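You operate a simulated robot arm through the tools that you are given. There is no shell and no other tool. Be economical: measure what you need, move in short steps, check, and stop when the job is done.

Carry out the task below with a simulated two-armed robot. There is one attempt and no reset: what you move stays moved.

## Task
Shut the grey desk drawer.
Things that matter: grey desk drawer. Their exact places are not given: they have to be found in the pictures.

It is judged by the outcome, as a careful person would: the job done as asked, and still so three seconds after it is handed in. It fails if anything else is knocked over, pushed out of place, dropped, spilled or broken.

## Robot
Two 7-joint arms with two-finger parallel grippers on one trunk, on a base that drives. Base frame: it is fixed to the floor where the robot stands at the start and does not move with it; the origin is under the middle of the robot, x ahead of it, y to its left, z up. Readings come in mm, rad, newtons and seconds.
The left shoulder is at the start at [70, 163, 970], the right one opposite. With the tool pointing down near the work surface each hand reaches from about 400 to 880 mm from the robot's upright axis, wherever it stands, measured 20 degrees to its own side. Places, roughly: grey desk drawer [900, 200, 700]. Payload 3.43 kg a hand.
Tool frame (each hand has its own): the origin (TCP) lies between the finger pads and is the grasp point; the fingertips stand 34 mm ahead of it; z points along the fingers, y is the line along which they close. The gripper opens to 128 mm. The fingers are 24 mm wide and 12 mm thick; the gripper's body (48 by 130 mm) begins 96 mm behind the TCP.
Orientation is told as [roll, pitch, yaw] about the base's x, y, z axes, in that order, counted from this pose: with the fingers straight down and closing along the base's y, the tool's x points along the base's -x, its y along +y and its z along -z.

## Interface
- The arms move only by the tool send_rows. It takes "left_increments", "right_increments" or both (then of equal length, played together; a hand with none holds still); each is a list of rows, each a list of 3 entries, a list of its own where there are three numbers: the finger opening in mm, from 0 to 128, then the shift along the base's x, y, z in mm, then the turn, a rotation vector about the base's x, y, z in rad. In form: [[fingers, [tx, ty, tz], [ax, ay, az]], ...]. A call has 1 to 20 rows; each row is the pose to reach, as a shift and turn from the pose commanded when the call began. A row lasts 0.2 s, in which the tool goes at most 50 mm and 0.15 rad; a call with a longer step from one row to the next is refused whole, and so is a gripper value outside its range. Where a pose cannot be reached the arm comes as near as it can. A force on the tool above 40 N (or 10 N above the force at the start of the call, whichever is more), or a blocked arm, ends the call early, and 0.2 s more pass. The fingers move at their own pace (about 153 mm/s each) and stop on an object; they squeeze with about 42 N. The grip force told is the motor's: it shows also when the fingers shut on nothing. Time passes only in rows, and 0.2 s behind the last, so rows that repeat a pose let the fingers close. It gives the time, the measured TCP pose, the force on the tool (base axes), the opening and the grip force at its end, in the units of the frame above (readings bear some noise).
- Cameras (640 x 400 px; columns grow to the right, rows downward): "scene" is now at [141.5, 17.6, 1210]; the picture's right is [0.20, -0.98, 0.00], its down [-0.43, -0.09, -0.90] and it looks along [0.88, 0.18, -0.44] (base axes); focal length 255 px, centre (320, 200). "left" rides on the left gripper at [76, 11, -160] in its tool frame; the picture's right is [-0.15, 0.99, 0.00], its down [-0.88, -0.13, -0.46] and it looks along [-0.45, -0.07, 0.89] (tool axes); focal length 234 px, centre (320, 200). "right" rides on the right gripper at [76, -11, -160] in its tool frame; the picture's right is [0.15, 0.99, 0.00], its down [-0.88, 0.13, -0.46] and it looks along [-0.45, 0.07, 0.89] (tool axes); focal length 234 px, centre (320, 200).
- grab_frame(camera): a new picture of that camera. The clock stands still meanwhile.
- slide_trunk(by): slides the trunk up (or, below 0, down) by that many mm; the arms and the scene camera ride with it, the base frame stays. It gives what a move gives, with no picture.
- steer(legs): drives the robot by 1 to 6 legs, each [ahead, left, turn to the left] in mm, mm and rad, along the robot's own axes; the way and the turn of a leg run together, so that a leg with both is an arc; at most 1500 mm and 3.142 rad a leg. The arms and the cameras ride along, it lands a little off, and it stops where it bumps. It gives what a move gives.
- pan_tilt(pan, tilt): turns the head with the scene camera to pan (to the left, within 1.501 rad either way) and tilt (down, from -0.506 to 1.204), counted from straight ahead of the robot. It gives what a move gives.
- probe_pixels(camera, pixels): there is no depth. For up to 12 entries [column, row, z] of the newest picture of that camera ("zoom" is the newest enlarged one), the place [x, y] in the base frame at which the ray of that pixel passes the height z, good to about 3 mm. The clock stands still meanwhile.
- zoom(camera, box): a new picture of the part [left, top, right, bottom] of that camera's present view, enlarged. The clock stands still meanwhile.
- hand_in(): hands the job in; it is judged then, once.

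Go step by step. Measure first, check grasps and placings, and put right what went wrong. The budget is 80 turns and 78 pictures, counting those below and the enlarged ones. Unless the task says otherwise, let go and move clear before handing in, and close with one line.

The tools are called after "Request:" by a JSON object that holds its "method" and its "body". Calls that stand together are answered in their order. send_rows: Moves the arms, as the interface text tells. Its arguments: {"type":"object","properties":{"left_increments":{"type":"array","items":{"type":"array"}},"right_increments":{"type":"array","items":{"type":"array"}}},"required":[]} The other tools are called the same way: slide_trunk (by) slides the trunk up or down; steer (legs) drives the base; pan_tilt (pan, tilt) turns the head that bears the scene camera; grab_frame (camera) takes a picture; probe_pixels (camera, pixels) gives the place at which the rays of pixels pass given heights; zoom (camera, box) takes an enlarged picture of a part of a camera's view; hand_in () hands the job in.

At the start:

```text
clock: 0.0
left_tcp_pos: [601.3, 399.8, 979.3]
left_orientation: [0.001, 0.0, -0.002]
left_force: [0.1, -1.0, -0.1]
left_opening: 127.8
left_gripper_force: 0.0
right_tcp_pos: [698.5, -248.3, 870.6]
right_orientation: [0.0, 0.0, -0.001]
right_force: [-0.5, -0.7, 0.3]
right_opening: 128.1
right_gripper_force: 0.2
trunk travel left (down, up): [-450.0, 490.0]
robot x, y, heading: [3.4, 0.5, 0.0]
head pan, tilt: [0.204, 0.452]
```

scene: 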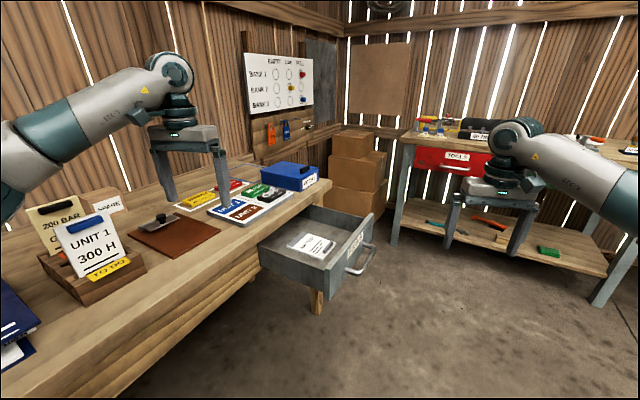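
right: 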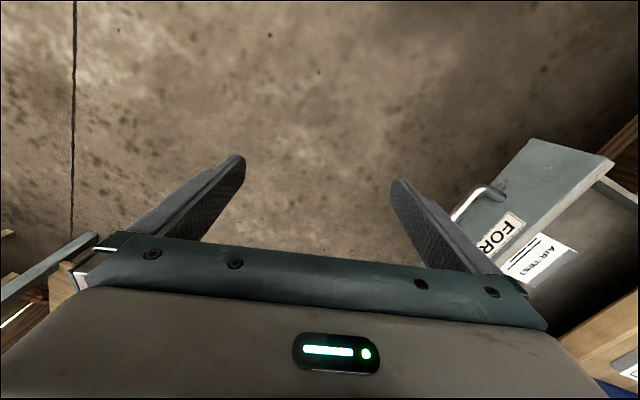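
left: 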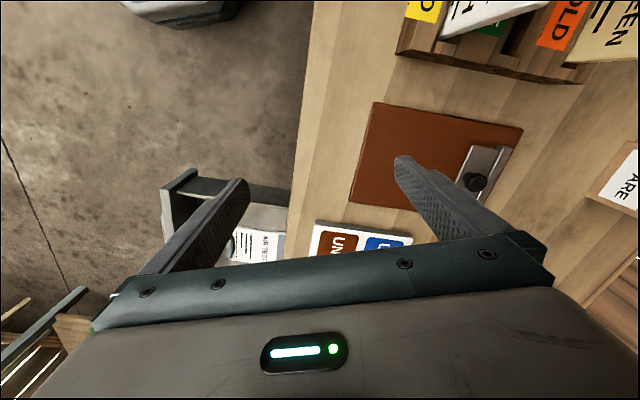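

The drawer stands open out of the left desk, its front panel around pixels (325-375, 215-300), so it closes roughly toward +y. I'll look closer and measure.

Request:
{"method": "zoom", "body": {"camera": "scene", "box": [220, 160, 420, 320]}}

Request:
{"method": "probe_pixels", "body": {"camera": "scene", "pixels": [[373, 213, 670], [326, 268, 670], [309, 206, 670], [259, 246, 670], [372, 250, 600], [348, 272, 600], [332, 180, 680], [260, 240, 680], [373, 213, 640], [326, 268, 640]]}}

```text
2.50 times, centred on (320, 240) of scene
```

zoom: 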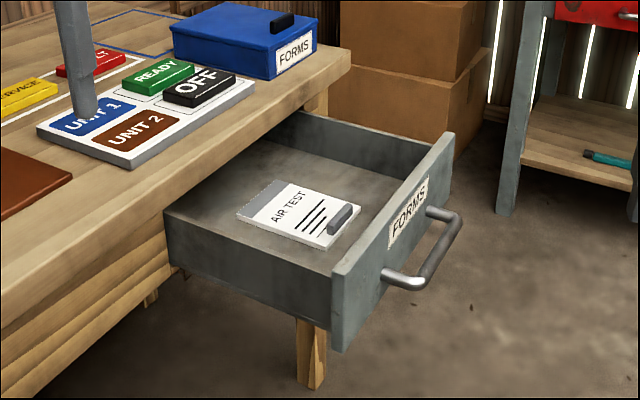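

```text
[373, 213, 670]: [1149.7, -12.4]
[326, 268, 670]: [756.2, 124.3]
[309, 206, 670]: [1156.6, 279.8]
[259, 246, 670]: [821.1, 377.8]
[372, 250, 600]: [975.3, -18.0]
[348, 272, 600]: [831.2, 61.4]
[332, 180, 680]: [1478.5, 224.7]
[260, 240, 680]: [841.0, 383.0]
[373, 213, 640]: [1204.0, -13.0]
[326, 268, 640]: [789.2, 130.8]
```

The front panel seems to run obliquely, so I need the desk edge's direction and heights; probing the desk edge, panel and handle in the zoom.

Request:
{"method": "probe_pixels", "body": {"camera": "zoom", "pixels": [[350, 50, 680], [200, 165, 680], [0, 300, 680], [333, 268, 640], [454, 133, 640], [333, 268, 620], [454, 133, 620], [385, 275, 580], [430, 210, 580], [410, 285, 580], [460, 215, 580], [170, 225, 640]]}}

Request:
{"method": "zoom", "body": {"camera": "right", "box": [400, 100, 640, 320]}}

Request:
{"method": "probe_pixels", "body": {"camera": "right", "pixels": [[527, 138, 640], [614, 160, 640], [527, 138, 620], [614, 160, 620], [500, 190, 580], [455, 220, 580], [527, 138, 600]]}}

```text
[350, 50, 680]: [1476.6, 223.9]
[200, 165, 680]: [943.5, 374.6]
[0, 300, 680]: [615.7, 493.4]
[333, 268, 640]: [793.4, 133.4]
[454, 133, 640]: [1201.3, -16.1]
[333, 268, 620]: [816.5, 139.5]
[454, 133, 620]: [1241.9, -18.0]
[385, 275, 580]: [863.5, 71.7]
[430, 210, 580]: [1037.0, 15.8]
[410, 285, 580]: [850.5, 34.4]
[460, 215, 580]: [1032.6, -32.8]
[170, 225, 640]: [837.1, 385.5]
```

```text
1.82 times, centred on (520, 210) of right
```

zoom: 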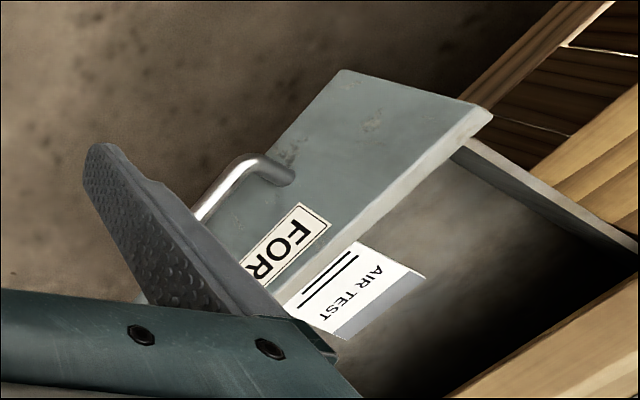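

```text
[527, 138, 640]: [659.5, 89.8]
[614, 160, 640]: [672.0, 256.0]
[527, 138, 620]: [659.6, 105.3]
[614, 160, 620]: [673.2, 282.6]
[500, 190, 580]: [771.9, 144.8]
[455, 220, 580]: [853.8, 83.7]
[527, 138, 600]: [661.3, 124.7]
```

The two views triangulate the panel's top near corner to about (665, 103, 751) and the far one to (976, -6), so the panel is yawed about -19° and the desk is higher than 680. I'll check the desk height through the brown pad's corners and the handle.

Request:
{"method": "probe_pixels", "body": {"camera": "scene", "pixels": [[174, 258, 700], [174, 258, 800], [213, 230, 700], [213, 230, 800]]}}

Request:
{"method": "probe_pixels", "body": {"camera": "left", "pixels": [[375, 102, 700], [375, 102, 800], [348, 203, 700], [348, 203, 800], [312, 30, 700], [312, 30, 800], [290, 200, 700], [290, 200, 800]]}}

Request:
{"method": "probe_pixels", "body": {"camera": "right", "pixels": [[490, 187, 680], [490, 187, 700], [455, 216, 680], [455, 216, 700]]}}

Request:
{"method": "zoom", "body": {"camera": "left", "box": [120, 120, 360, 270]}}

Request:
{"method": "zoom", "body": {"camera": "scene", "box": [100, 200, 356, 360]}}

```text
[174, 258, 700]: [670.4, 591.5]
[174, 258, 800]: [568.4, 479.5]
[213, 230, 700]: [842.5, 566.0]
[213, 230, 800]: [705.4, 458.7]
```

```text
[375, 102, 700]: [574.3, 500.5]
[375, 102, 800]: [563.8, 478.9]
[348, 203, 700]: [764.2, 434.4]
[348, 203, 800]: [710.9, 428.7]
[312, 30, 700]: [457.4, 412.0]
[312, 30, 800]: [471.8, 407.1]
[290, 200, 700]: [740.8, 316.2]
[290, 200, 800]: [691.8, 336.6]
```

```text
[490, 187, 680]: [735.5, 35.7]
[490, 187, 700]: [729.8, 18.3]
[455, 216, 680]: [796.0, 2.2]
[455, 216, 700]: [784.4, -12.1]
```

```text
2.67 times, centred on (240, 195) of left
```

zoom: 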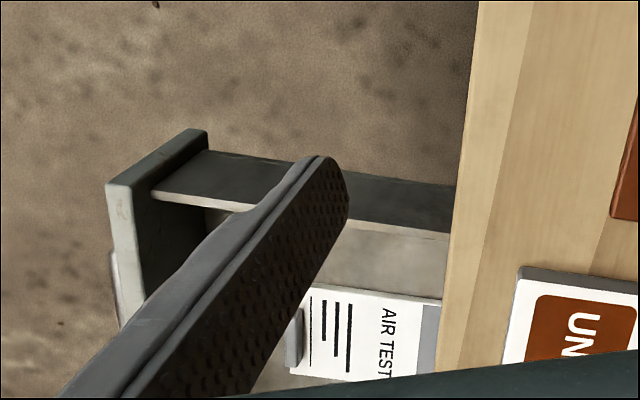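

```text
2.50 times, centred on (228, 280) of scene
```

zoom: 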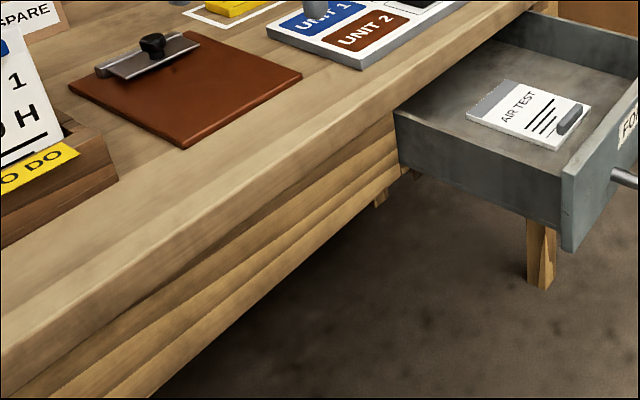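

The brown pad puts the desk top at z≈800, with its edge passing (692, 337) at about -18°; the drawer is about 220 mm open and its handle bar stands around (803, 0, 685). I'll drive a bit ahead so the right hand can reach the full push, then turn the hand so its fingers close along the bar.

Request:
{"method": "steer", "body": {"legs": [[150, -50, 0]]}}

Request:
{"method": "send_rows", "body": {"right_increments": [[60, [-10, -5, 0], [0, 0, 0.14]], [40, [-20, -10, 0], [0, 0, 0.28]], [30, [-30, -15, 0], [0, 0, 0.42]], [30, [-40, -20, 0], [0, 0, 0.56]], [30, [-50, -20, 0], [0, 0, 0.7]], [30, [-60, -20, 0], [0, 0, 0.84]], [30, [-60, -20, 0], [0, 0, 0.98]], [30, [-60, -20, 0], [0, 0, 1.12]], [30, [-60, -20, 0], [0, 0, 1.25]], [30, [-60, -20, 0], [0, 0, 1.25]]]}}

Request:
{"method": "grab_frame", "body": {"camera": "right"}}

Request:
{"method": "grab_frame", "body": {"camera": "scene"}}

```text
clock: 1.4
left_tcp_pos: [749.4, 348.9, 978.3]
left_orientation: [0.001, 0.003, 0.0]
left_force: [0.3, 0.0, -0.8]
left_opening: 128.1
left_gripper_force: 0.0
right_tcp_pos: [846.5, -297.7, 870.5]
right_orientation: [-0.002, 0.004, -0.001]
right_force: [0.9, -0.5, -0.2]
right_opening: 127.9
right_gripper_force: 0.0
trunk travel left (down, up): [-450.0, 490.0]
robot x, y, heading: [149.0, -44.4, 0.003]
head pan, tilt: [0.204, 0.452]
```

```text
clock: 3.6
left_tcp_pos: [752.1, 352.1, 974.6]
left_orientation: [-0.003, 0.008, -0.001]
left_force: [1.1, 0.4, -0.3]
left_opening: 128.1
left_gripper_force: 0.0
right_tcp_pos: [664.0, -245.9, 881.7]
right_orientation: [-0.001, 0.006, 1.233]
right_force: [0.6, -0.1, -0.4]
right_opening: 30.1
right_gripper_force: 0.1
right hand out of reach, approached as far as the arm can: row 6, 7, 8, 9, 10
trunk travel left (down, up): [-450.0, 490.0]
robot x, y, heading: [145.8, -46.2, -0.004]
head pan, tilt: [0.204, 0.452]
```

```text
70 pictures are left
```

right: 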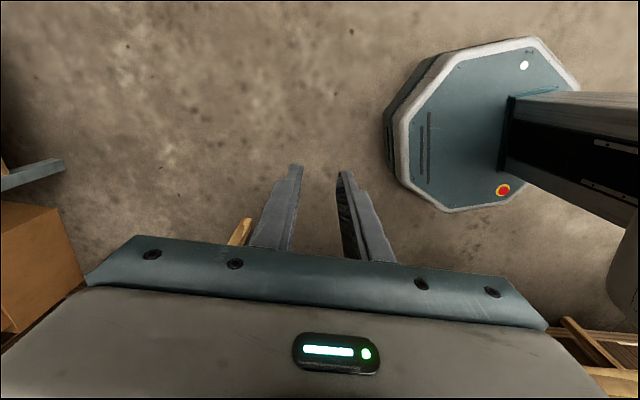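

```text
69 pictures are left
```

scene: 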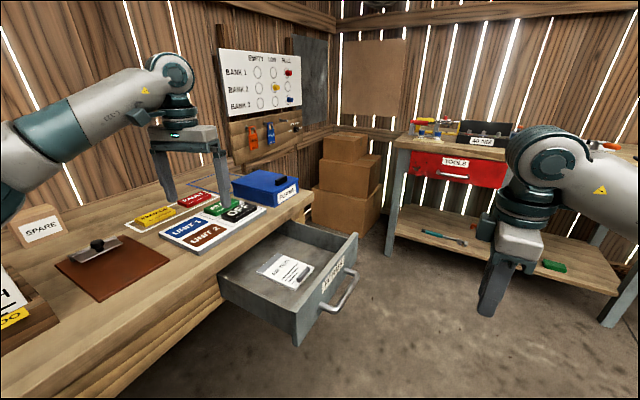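

The wrist hit a limit at yaw 1.23 and the hand stands at (664, -246, 882), still clear of everything. I'll test with a small step whether this orientation can be carried toward the drawer front.

Request:
{"method": "send_rows", "body": {"right_increments": [[30, [10, 30, 0], [0, 0, 0]], [30, [20, 60, 0], [0, 0, 0]], [30, [30, 90, 0], [0, 0, 0]]]}}

```text
clock: 4.4
left_tcp_pos: [749.2, 349.2, 977.6]
left_orientation: [-0.001, 0.001, 0.0]
left_force: [-0.5, 1.0, 0.4]
left_opening: 127.9
left_gripper_force: 0.1
right_tcp_pos: [693.4, -157.2, 880.4]
right_orientation: [0.001, 0.002, 1.251]
right_force: [0.5, -0.2, -0.2]
right_opening: 29.7
right_gripper_force: 0.2
trunk travel left (down, up): [-450.0, 490.0]
robot x, y, heading: [145.5, -48.3, -0.002]
head pan, tilt: [0.204, 0.452]
```

That step went exactly as asked, so the orientation is workable now. I'll move on to above the point in front of the handle and look.

Request:
{"method": "send_rows", "body": {"right_increments": [[30, [20, 20, 0], [0, 0, 0]], [30, [40, 40, 0], [0, 0, 0]], [30, [60, 60, 0], [0, 0, 0]], [30, [80, 80, 0], [0, 0, 0]], [30, [85, 85, 0], [0, 0, 0]]]}}

Request:
{"method": "pan_tilt", "body": {"pan": 0.1, "tilt": 0.7}}

Request:
{"method": "grab_frame", "body": {"camera": "scene"}}

```text
clock: 5.6
left_tcp_pos: [749.8, 350.8, 976.9]
left_orientation: [0.0, 0.0, 0.0]
left_force: [-0.8, -0.3, 0.1]
left_opening: 128.0
left_gripper_force: 0.1
right_tcp_pos: [720.3, -131.8, 867.5]
right_orientation: [-0.003, 0.002, 1.237]
right_force: [0.6, -0.1, -0.7]
right_opening: 30.2
right_gripper_force: 0.1
right hand out of reach, approached as far as the arm can: row 2, 3, 4, 5
trunk travel left (down, up): [-450.0, 490.0]
robot x, y, heading: [145.7, -52.0, 0.0]
head pan, tilt: [0.204, 0.452]
```

```text
clock: 6.4
left_tcp_pos: [749.1, 349.5, 978.1]
left_orientation: [-0.001, 0.001, -0.001]
left_force: [-0.1, 0.3, -0.3]
left_opening: 128.0
left_gripper_force: 0.0
right_tcp_pos: [718.1, -132.0, 867.0]
right_orientation: [-0.004, 0.0, 1.236]
right_force: [0.1, -0.6, -0.7]
right_opening: 30.1
right_gripper_force: 0.2
trunk travel left (down, up): [-450.0, 490.0]
robot x, y, heading: [148.1, -50.1, -0.002]
head pan, tilt: [0.099, 0.7]
```

```text
68 pictures are left
```

scene: 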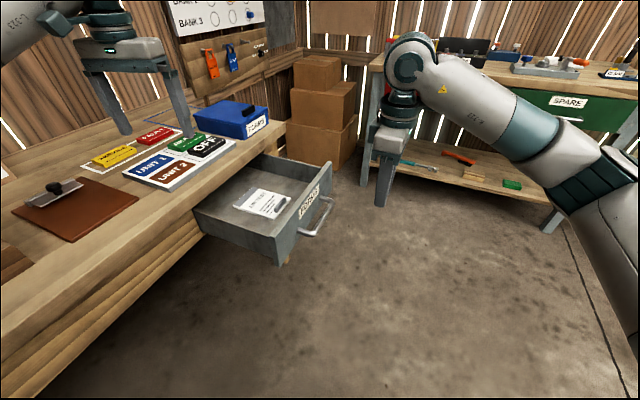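

The 1.24 yaw is against a wrist limit here, so I'll turn back to yaw about -0.32 (closing line along the push direction) and then tilt the fingers to point at the drawer, which suits the right arm.

Request:
{"method": "send_rows", "body": {"right_increments": [[30, [0, -20, 0], [0, 0, -0.14]], [30, [0, -40, 0], [0, 0, -0.28]], [30, [0, -60, 0], [0, 0, -0.42]], [30, [0, -80, 0], [0, 0, -0.56]], [30, [0, -100, 0], [0, 0, -0.7]], [30, [0, -120, 0], [0, 0, -0.84]], [30, [0, -120, 0], [0, 0, -0.98]], [30, [0, -120, 0], [0, 0, -1.12]], [30, [0, -120, 0], [0, 0, -1.26]], [30, [0, -120, 0], [0, 0, -1.4]], [30, [0, -120, 0], [0, 0, -1.54]], [30, [0, -120, 0], [0, 0, -1.556]]]}}

Request:
{"method": "send_rows", "body": {"right_increments": [[30, [0, 0, 0], [0.133, -0.043, 0]], [30, [0, 0, 0], [0.266, -0.087, 0]], [30, [0, 0, 0], [0.4, -0.13, 0]], [30, [0, 0, 0], [0.53, -0.174, 0]], [30, [0, 0, 0], [0.665, -0.217, 0]], [30, [0, 0, 0], [0.798, -0.26, 0]], [30, [0, 0, 0], [0.93, -0.304, 0]], [30, [0, 0, 0], [1.064, -0.347, 0]], [30, [0, 0, 0], [1.19, -0.39, 0]], [30, [0, 0, 0], [1.33, -0.434, 0]], [30, [0, 0, 0], [1.33, -0.434, 0]]]}}

Request:
{"method": "grab_frame", "body": {"camera": "scene"}}

Request:
{"method": "grab_frame", "body": {"camera": "right"}}

```text
clock: 9.0
left_tcp_pos: [749.4, 350.9, 980.0]
left_orientation: [0.002, 0.0, 0.001]
left_force: [-0.5, 0.3, -0.4]
left_opening: 128.1
left_gripper_force: 0.1
right_tcp_pos: [719.7, -251.7, 869.4]
right_orientation: [0.001, 0.0, -0.308]
right_force: [-0.4, 0.6, -0.1]
right_opening: 29.9
right_gripper_force: 0.1
trunk travel left (down, up): [-450.0, 490.0]
robot x, y, heading: [148.9, -51.4, 0.001]
head pan, tilt: [0.099, 0.7]
```

```text
clock: 11.4
left_tcp_pos: [748.6, 349.7, 979.1]
left_orientation: [0.001, 0.0, 0.0]
left_force: [0.2, -0.1, -0.3]
left_opening: 127.9
left_gripper_force: 0.0
right_tcp_pos: [718.9, -251.8, 870.5]
right_orientation: [1.399, -0.01, -0.313]
right_force: [-0.7, 0.4, -0.3]
right_opening: 30.1
right_gripper_force: 0.0
trunk travel left (down, up): [-450.0, 490.0]
robot x, y, heading: [147.2, -51.1, 0.0]
head pan, tilt: [0.099, 0.7]
```

```text
67 pictures are left
```

scene: 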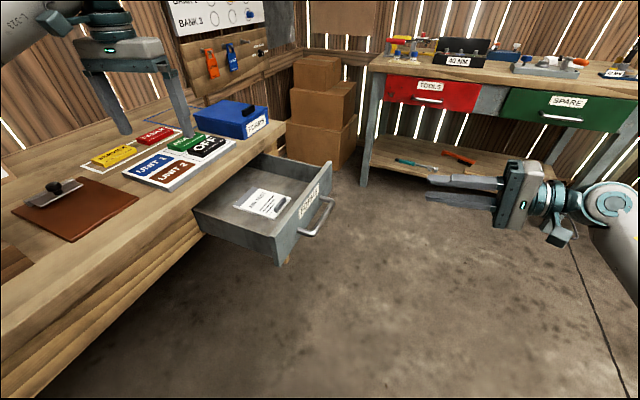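

```text
66 pictures are left
```

right: 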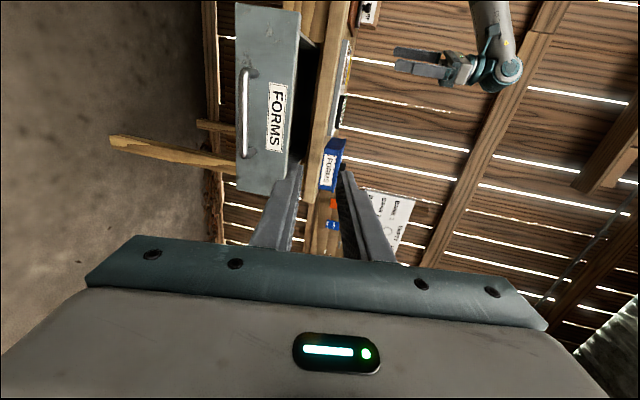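

The fingers now point straight at the panel (label at (275,115), bar lower at (245,110) in the right view) and the hand is in line with the drawer's middle. I'll shut the fingers, lower to label height above the bar, and approach most of the way.

Request:
{"method": "send_rows", "body": {"right_increments": [[0, [0, 0, -40], [0, 0, 0]], [0, [0, 0, -80], [0, 0, 0]], [0, [0, 0, -120], [0, 0, 0]], [0, [0, 0, -142], [0, 0, 0]], [0, [12, 38, -142], [0, 0, 0]], [0, [24, 76, -142], [0, 0, 0]], [0, [37, 114, -142], [0, 0, 0]], [0, [50, 152, -142], [0, 0, 0]], [0, [62, 190, -142], [0, 0, 0]], [0, [62, 190, -142], [0, 0, 0]]]}}

Request:
{"method": "grab_frame", "body": {"camera": "right"}}

Request:
{"method": "zoom", "body": {"camera": "scene", "box": [180, 120, 436, 280]}}

```text
clock: 13.6
left_tcp_pos: [748.2, 348.7, 979.0]
left_orientation: [0.001, -0.001, -0.002]
left_force: [-0.6, -0.9, -0.4]
left_opening: 127.7
left_gripper_force: 0.0
right_tcp_pos: [780.2, -63.3, 726.1]
right_orientation: [1.4, -0.01, -0.314]
right_force: [-1.0, -0.2, 0.0]
right_opening: 0.0
right_gripper_force: 32.8
trunk travel left (down, up): [-450.0, 490.0]
robot x, y, heading: [144.4, -47.5, 0.004]
head pan, tilt: [0.099, 0.7]
```

```text
65 pictures are left
```

right: 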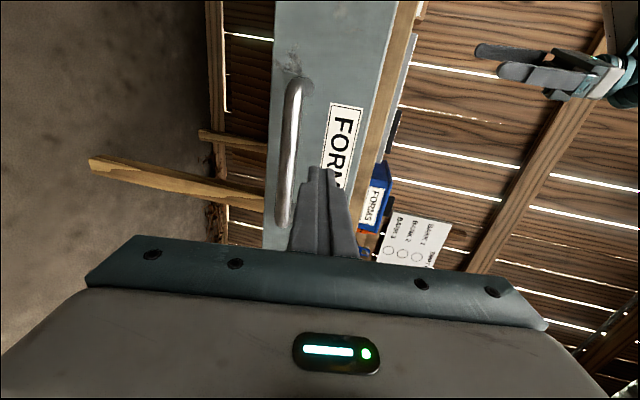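

```text
2.50 times, centred on (308, 200) of scene
```

zoom: 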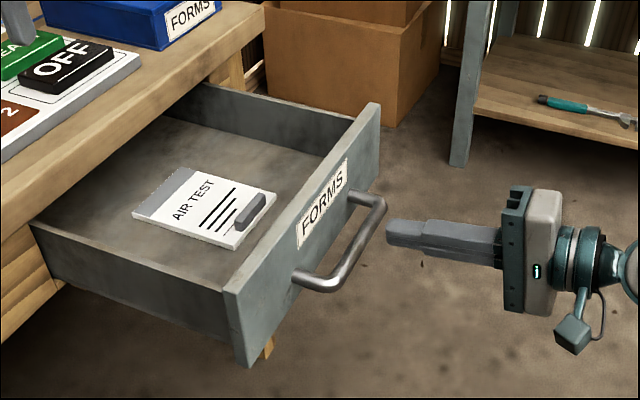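

The closed tips (318,172) are level with the label and above the bar, but in the scene view their line meets the panel slightly to the far side of its middle. I'll shift about 30 mm toward the near side and ease forward.

Request:
{"method": "send_rows", "body": {"right_increments": [[0, [-28, 9, 2], [0, 0, 0]], [0, [-22, 28, 2], [0, 0, 0]], [0, [-16, 47, 2], [0, 0, 0]], [0, [-16, 47, 2], [0, 0, 0]]]}}

Request:
{"method": "grab_frame", "body": {"camera": "right"}}

Request:
{"method": "zoom", "body": {"camera": "scene", "box": [180, 120, 436, 280]}}

```text
clock: 14.6
left_tcp_pos: [749.6, 350.5, 979.0]
left_orientation: [-0.002, -0.001, 0.001]
left_force: [-0.8, 0.4, -0.2]
left_opening: 127.9
left_gripper_force: 0.1
right_tcp_pos: [763.7, -15.3, 729.3]
right_orientation: [1.398, -0.009, -0.314]
right_force: [0.4, 0.2, -0.6]
right_opening: 0.0
right_gripper_force: 33.1
trunk travel left (down, up): [-450.0, 490.0]
robot x, y, heading: [150.1, -51.0, 0.0]
head pan, tilt: [0.099, 0.7]
```

```text
63 pictures are left
```

right: 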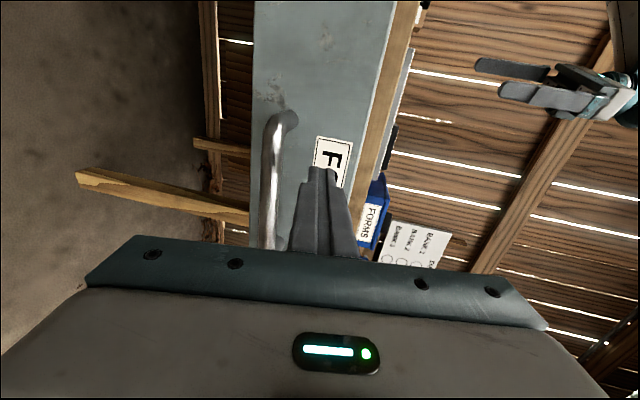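

```text
2.50 times, centred on (308, 200) of scene
```

zoom: 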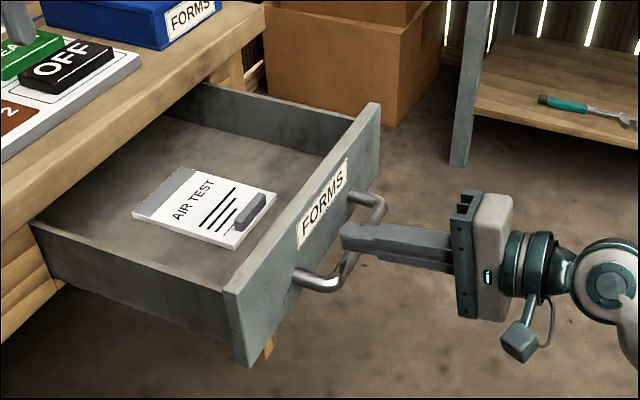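

The finger passes over the bar and is headed for the label's middle, about 45 mm from contact. I'll push steadily along the drawer's axis, stopping short of full closure to check.

Request:
{"method": "send_rows", "body": {"right_increments": [[0, [5, 14, 0], [0, 0, 0]], [0, [9, 29, 0], [0, 0, 0]], [0, [14, 43, 0], [0, 0, 0]], [0, [18, 57, 0], [0, 0, 0]], [0, [23, 71, 0], [0, 0, 0]], [0, [28, 86, 0], [0, 0, 0]], [0, [32, 100, 0], [0, 0, 0]], [0, [37, 114, 0], [0, 0, 0]], [0, [42, 128, 0], [0, 0, 0]], [0, [46, 143, 0], [0, 0, 0]]]}}

Request:
{"method": "zoom", "body": {"camera": "scene", "box": [180, 120, 436, 280]}}

```text
clock: 16.8
left_tcp_pos: [748.6, 350.5, 978.0]
left_orientation: [0.001, 0.0, 0.0]
left_force: [-0.1, -0.6, -1.3]
left_opening: 127.7
left_gripper_force: 0.0
right_tcp_pos: [812.6, 127.0, 730.8]
right_orientation: [1.398, -0.009, -0.315]
right_force: [0.2, -0.2, 0.6]
right_opening: 0.3
right_gripper_force: 33.0
trunk travel left (down, up): [-450.0, 490.0]
robot x, y, heading: [148.1, -50.8, 0.004]
head pan, tilt: [0.099, 0.7]
```

```text
2.50 times, centred on (308, 200) of scene
```

zoom: 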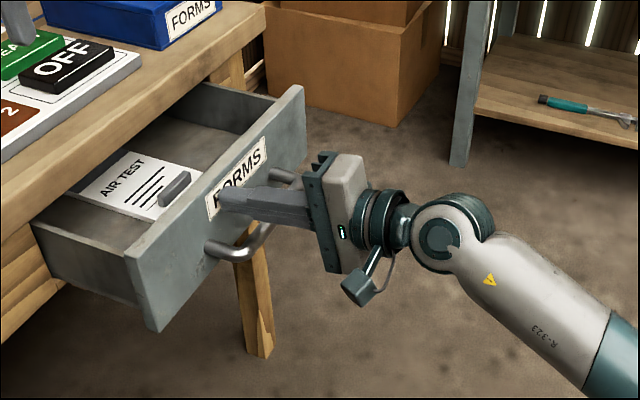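

The panel is sliding in squarely with almost no force, tip in the middle of the label. I'll continue another ~85 mm.

Request:
{"method": "send_rows", "body": {"right_increments": [[0, [5, 14, 0], [0, 0, 0]], [0, [9, 29, 0], [0, 0, 0]], [0, [14, 43, 0], [0, 0, 0]], [0, [18, 57, 0], [0, 0, 0]], [0, [22, 69, 0], [0, 0, 0]], [0, [26, 81, 0], [0, 0, 0]]]}}

Request:
{"method": "zoom", "body": {"camera": "scene", "box": [180, 120, 436, 280]}}

Request:
{"method": "grab_frame", "body": {"camera": "right"}}

```text
clock: 18.2
left_tcp_pos: [747.3, 351.1, 980.1]
left_orientation: [-0.002, -0.001, 0.0]
left_force: [-0.9, -0.2, 0.2]
left_opening: 128.0
left_gripper_force: 0.1
right_tcp_pos: [838.6, 210.4, 729.5]
right_orientation: [1.4, -0.007, -0.314]
right_force: [-0.8, 0.3, -0.1]
right_opening: 0.2
right_gripper_force: 33.3
trunk travel left (down, up): [-450.0, 490.0]
robot x, y, heading: [147.6, -51.6, 0.0]
head pan, tilt: [0.099, 0.7]
```

```text
2.50 times, centred on (308, 200) of scene
```

zoom: 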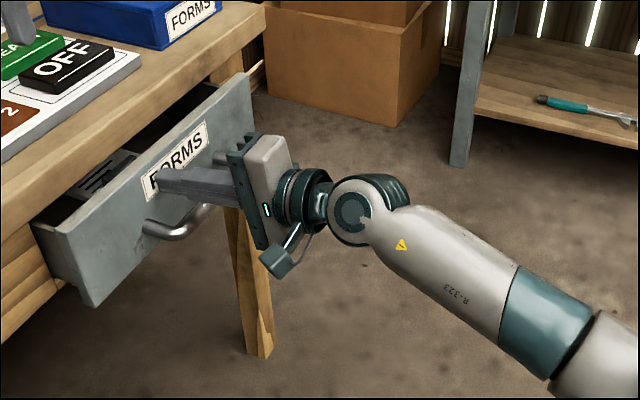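

```text
59 pictures are left
```

right: 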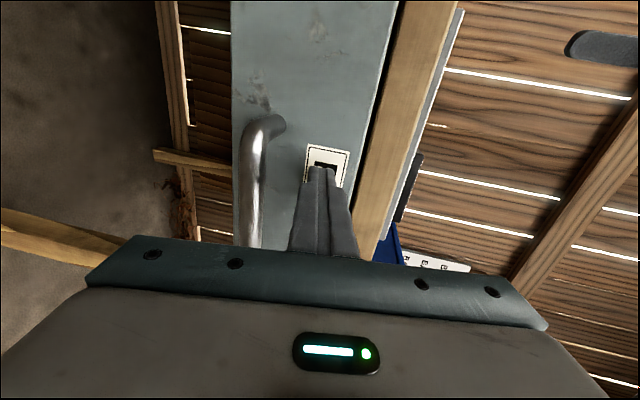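

About 50-60 mm remain, and the gripper body is well clear of the desk top. I'll push on slowly until it meets resistance.

Request:
{"method": "send_rows", "body": {"right_increments": [[0, [3, 10, 0], [0, 0, 0]], [0, [6, 19, 0], [0, 0, 0]], [0, [9, 29, 0], [0, 0, 0]], [0, [12, 36, 0], [0, 0, 0]], [0, [14, 43, 0], [0, 0, 0]], [0, [16, 50, 0], [0, 0, 0]], [0, [18, 55, 0], [0, 0, 0]], [0, [19, 60, 0], [0, 0, 0]], [0, [21, 65, 0], [0, 0, 0]], [0, [23, 70, 0], [0, 0, 0]]]}}

Request:
{"method": "zoom", "body": {"camera": "scene", "box": [140, 120, 396, 280]}}

Request:
{"method": "grab_frame", "body": {"camera": "right"}}

```text
clock: 19.6
left_tcp_pos: [747.0, 345.1, 980.1]
left_orientation: [0.001, -0.001, -0.003]
left_force: [-0.3, 0.1, 0.0]
left_opening: 128.1
left_gripper_force: 0.1
right_tcp_pos: [851.6, 250.1, 731.3]
right_orientation: [1.397, -0.009, -0.314]
right_force: [-15.7, -17.5, 6.1]
right_opening: 0.0
right_gripper_force: 33.0
trunk travel left (down, up): [-450.0, 490.0]
robot x, y, heading: [144.8, -50.7, -0.005]
head pan, tilt: [0.099, 0.7]
stopped in row 6 (right hand): the force on the tool passed its limit (the readings are from after the stop); the commanded pose is now the measured one
```

```text
2.50 times, centred on (268, 200) of scene
```

zoom: 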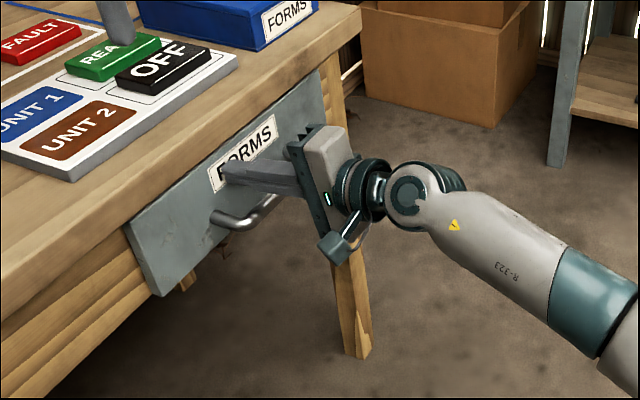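

```text
57 pictures are left
```

right: 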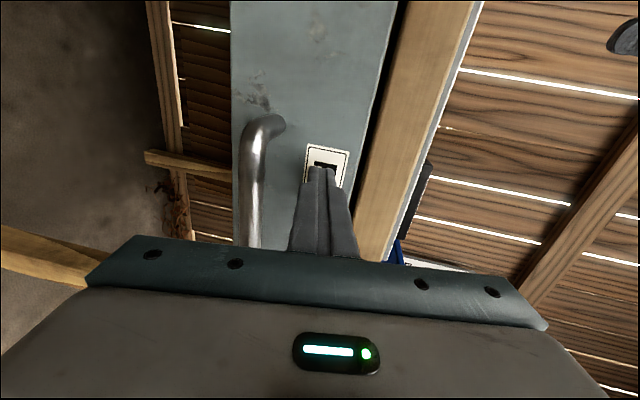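

The push met firm resistance with the panel flush at the desk edge. I'll back off 120 mm and inspect whether it is fully shut.

Request:
{"method": "send_rows", "body": {"right_increments": [[0, [-12, -38, 0], [0, 0, 0]], [0, [-25, -76, 0], [0, 0, 0]], [0, [-37, -114, 0], [0, 0, 0]], [0, [-50, -152, 0], [0, 0, 0]], [0, [-62, -190, 0], [0, 0, 0]], [0, [-62, -190, 0], [0, 0, 0]]]}}

Request:
{"method": "zoom", "body": {"camera": "scene", "box": [160, 130, 320, 230]}}

Request:
{"method": "grab_frame", "body": {"camera": "right"}}

Request:
{"method": "grab_frame", "body": {"camera": "left"}}

```text
clock: 21.0
left_tcp_pos: [748.6, 347.4, 978.2]
left_orientation: [0.0, -0.001, -0.002]
left_force: [-0.3, -0.3, 0.0]
left_opening: 127.8
left_gripper_force: 0.0
right_tcp_pos: [789.7, 64.5, 724.6]
right_orientation: [1.392, -0.007, -0.315]
right_force: [0.0, 0.8, -0.3]
right_opening: 0.0
right_gripper_force: 32.9
trunk travel left (down, up): [-450.0, 490.0]
robot x, y, heading: [147.0, -49.7, -0.005]
head pan, tilt: [0.099, 0.7]
```

```text
4.00 times, centred on (240, 180) of scene
```

zoom: 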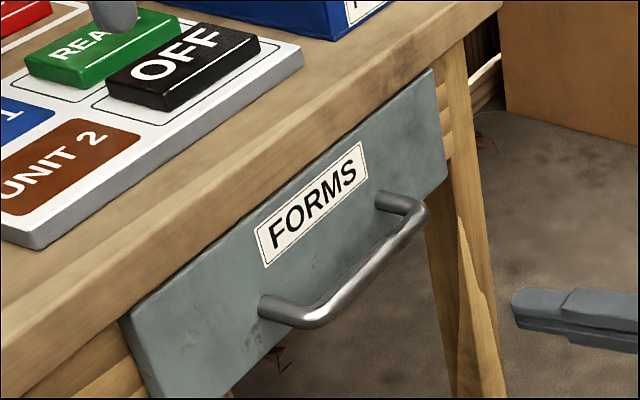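

```text
55 pictures are left
```

right: 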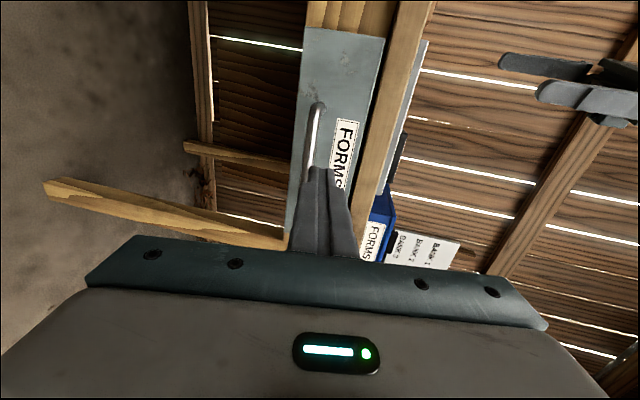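

```text
54 pictures are left
```

left: 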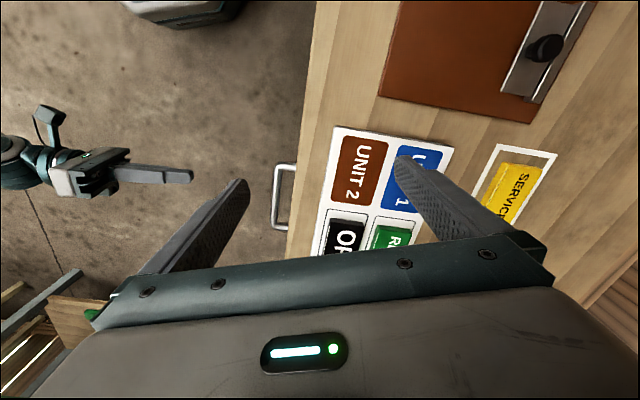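

The panel is now under the desk edge; only the handle sticks out in the left view (283,195). I'll zoom on the panel's near end to see whether it sits against the apron.

Request:
{"method": "zoom", "body": {"camera": "scene", "box": [165, 185, 229, 235]}}

Request:
{"method": "zoom", "body": {"camera": "right", "box": [270, 0, 450, 112]}}

Request:
{"method": "zoom", "body": {"camera": "left", "box": [250, 140, 330, 260]}}

```text
8.00 times, centred on (197, 210) of scene
```

zoom: 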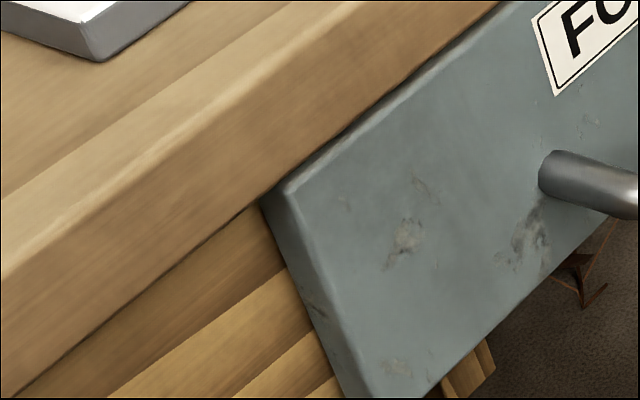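

```text
3.56 times, centred on (360, 56) of right
```

zoom: 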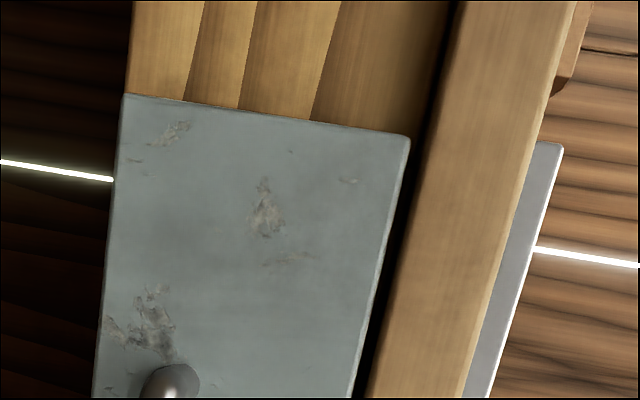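

```text
3.33 times, centred on (290, 200) of left
```

zoom: 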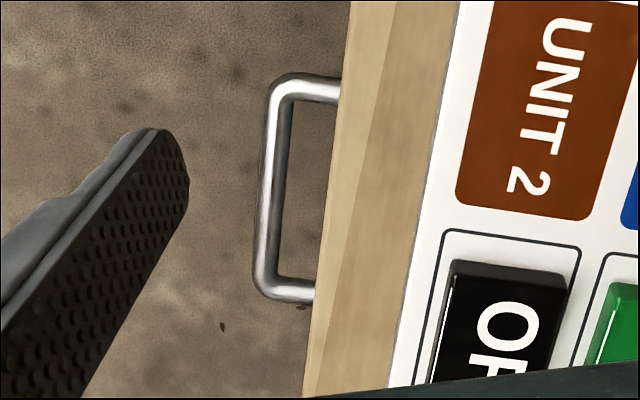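

The panel's side face meets the apron with no visible gap. I'll confirm with a second slow push and see if it stops at the same place (851.6, 250.1).

Request:
{"method": "send_rows", "body": {"right_increments": [[0, [12, 38, 3], [0, 0, 0]], [0, [25, 76, 4], [0, 0, 0]], [0, [37, 114, 4], [0, 0, 0]], [0, [48, 147, 4], [0, 0, 0]], [0, [52, 160, 4], [0, 0, 0]], [0, [55, 168, 4], [0, 0, 0]], [0, [57, 174, 4], [0, 0, 0]], [0, [58, 179, 4], [0, 0, 0]], [0, [60, 184, 4], [0, 0, 0]], [0, [61, 188, 4], [0, 0, 0]], [0, [62, 191, 4], [0, 0, 0]], [0, [63, 194, 4], [0, 0, 0]], [0, [64, 197, 4], [0, 0, 0]], [0, [65, 200, 4], [0, 0, 0]], [0, [66, 203, 4], [0, 0, 0]]]}}

Request:
{"method": "zoom", "body": {"camera": "scene", "box": [165, 185, 229, 235]}}

```text
clock: 23.5
left_tcp_pos: [747.8, 343.7, 981.2]
left_orientation: [0.0, -0.003, -0.006]
left_force: [-0.2, -0.2, -0.3]
left_opening: 128.0
left_gripper_force: 0.0
right_tcp_pos: [851.5, 250.0, 733.3]
right_orientation: [1.391, -0.009, -0.315]
right_force: [-13.0, -16.0, 4.0]
right_opening: 0.2
right_gripper_force: 33.5
trunk travel left (down, up): [-450.0, 490.0]
robot x, y, heading: [145.6, -48.8, -0.005]
head pan, tilt: [0.099, 0.7]
stopped in row 12 (right hand): the force on the tool passed its limit (the readings are from after the stop); the commanded pose is now the measured one
```

```text
8.00 times, centred on (197, 210) of scene
```

zoom: 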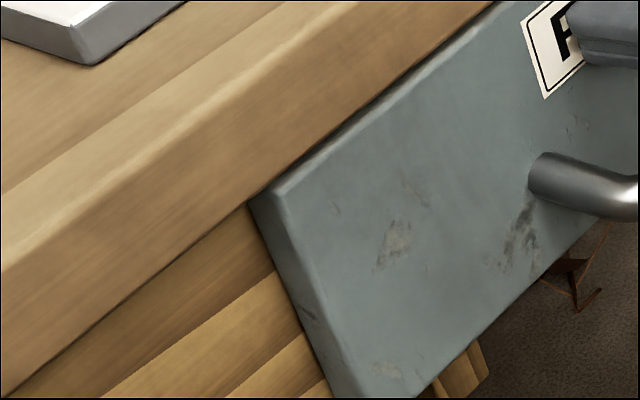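

The second push stopped at the same spot (851.5, 250.0), so the drawer is at its hard stop. I'll back straight out and take a last look.

Request:
{"method": "send_rows", "body": {"right_increments": [[0, [-12, -38, 0], [0, 0, 0]], [0, [-25, -76, 0], [0, 0, 0]], [0, [-37, -114, 0], [0, 0, 0]], [0, [-50, -152, 0], [0, 0, 0]], [0, [-62, -190, 0], [0, 0, 0]], [0, [-74, -228, 0], [0, 0, 0]], [0, [-87, -266, 0], [0, 0, 0]], [0, [-87, -266, 0], [0, 0, 0]]]}}

Request:
{"method": "grab_frame", "body": {"camera": "scene"}}

Request:
{"method": "grab_frame", "body": {"camera": "right"}}

```text
clock: 25.3
left_tcp_pos: [749.8, 346.9, 977.8]
left_orientation: [0.0, 0.0, -0.004]
left_force: [0.3, 0.0, -0.2]
left_opening: 128.0
left_gripper_force: 0.1
right_tcp_pos: [767.4, -12.7, 728.3]
right_orientation: [1.389, -0.006, -0.317]
right_force: [0.3, -0.2, 0.3]
right_opening: 0.0
right_gripper_force: 33.1
trunk travel left (down, up): [-450.0, 490.0]
robot x, y, heading: [141.6, -50.3, -0.006]
head pan, tilt: [0.099, 0.7]
```

```text
49 pictures are left
```

scene: 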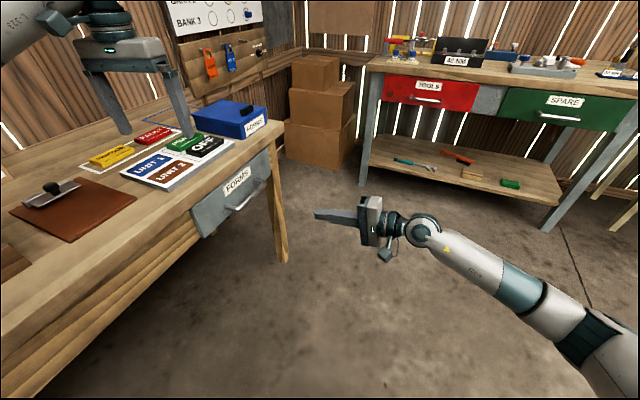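

```text
48 pictures are left
```

right: 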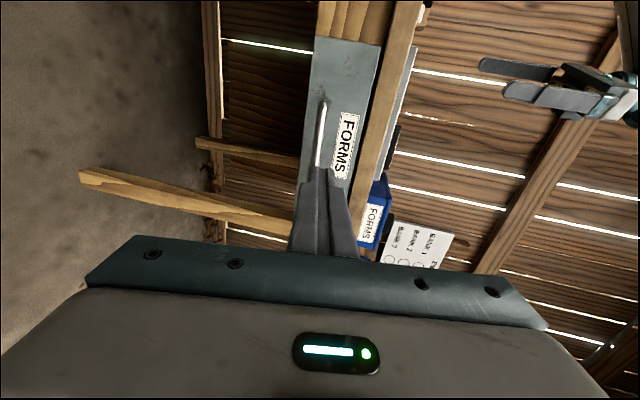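

The drawer has stayed shut against the desk, the items on top look undisturbed, and the hand is clear, so I'm handing in.

Request:
{"method": "hand_in", "body": {}}

```text
The job is handed in.
```

The grey desk drawer is shut: I pushed it to its hard stop, it stayed closed when I backed the hand off, and nothing else looks disturbed in the last pictures.
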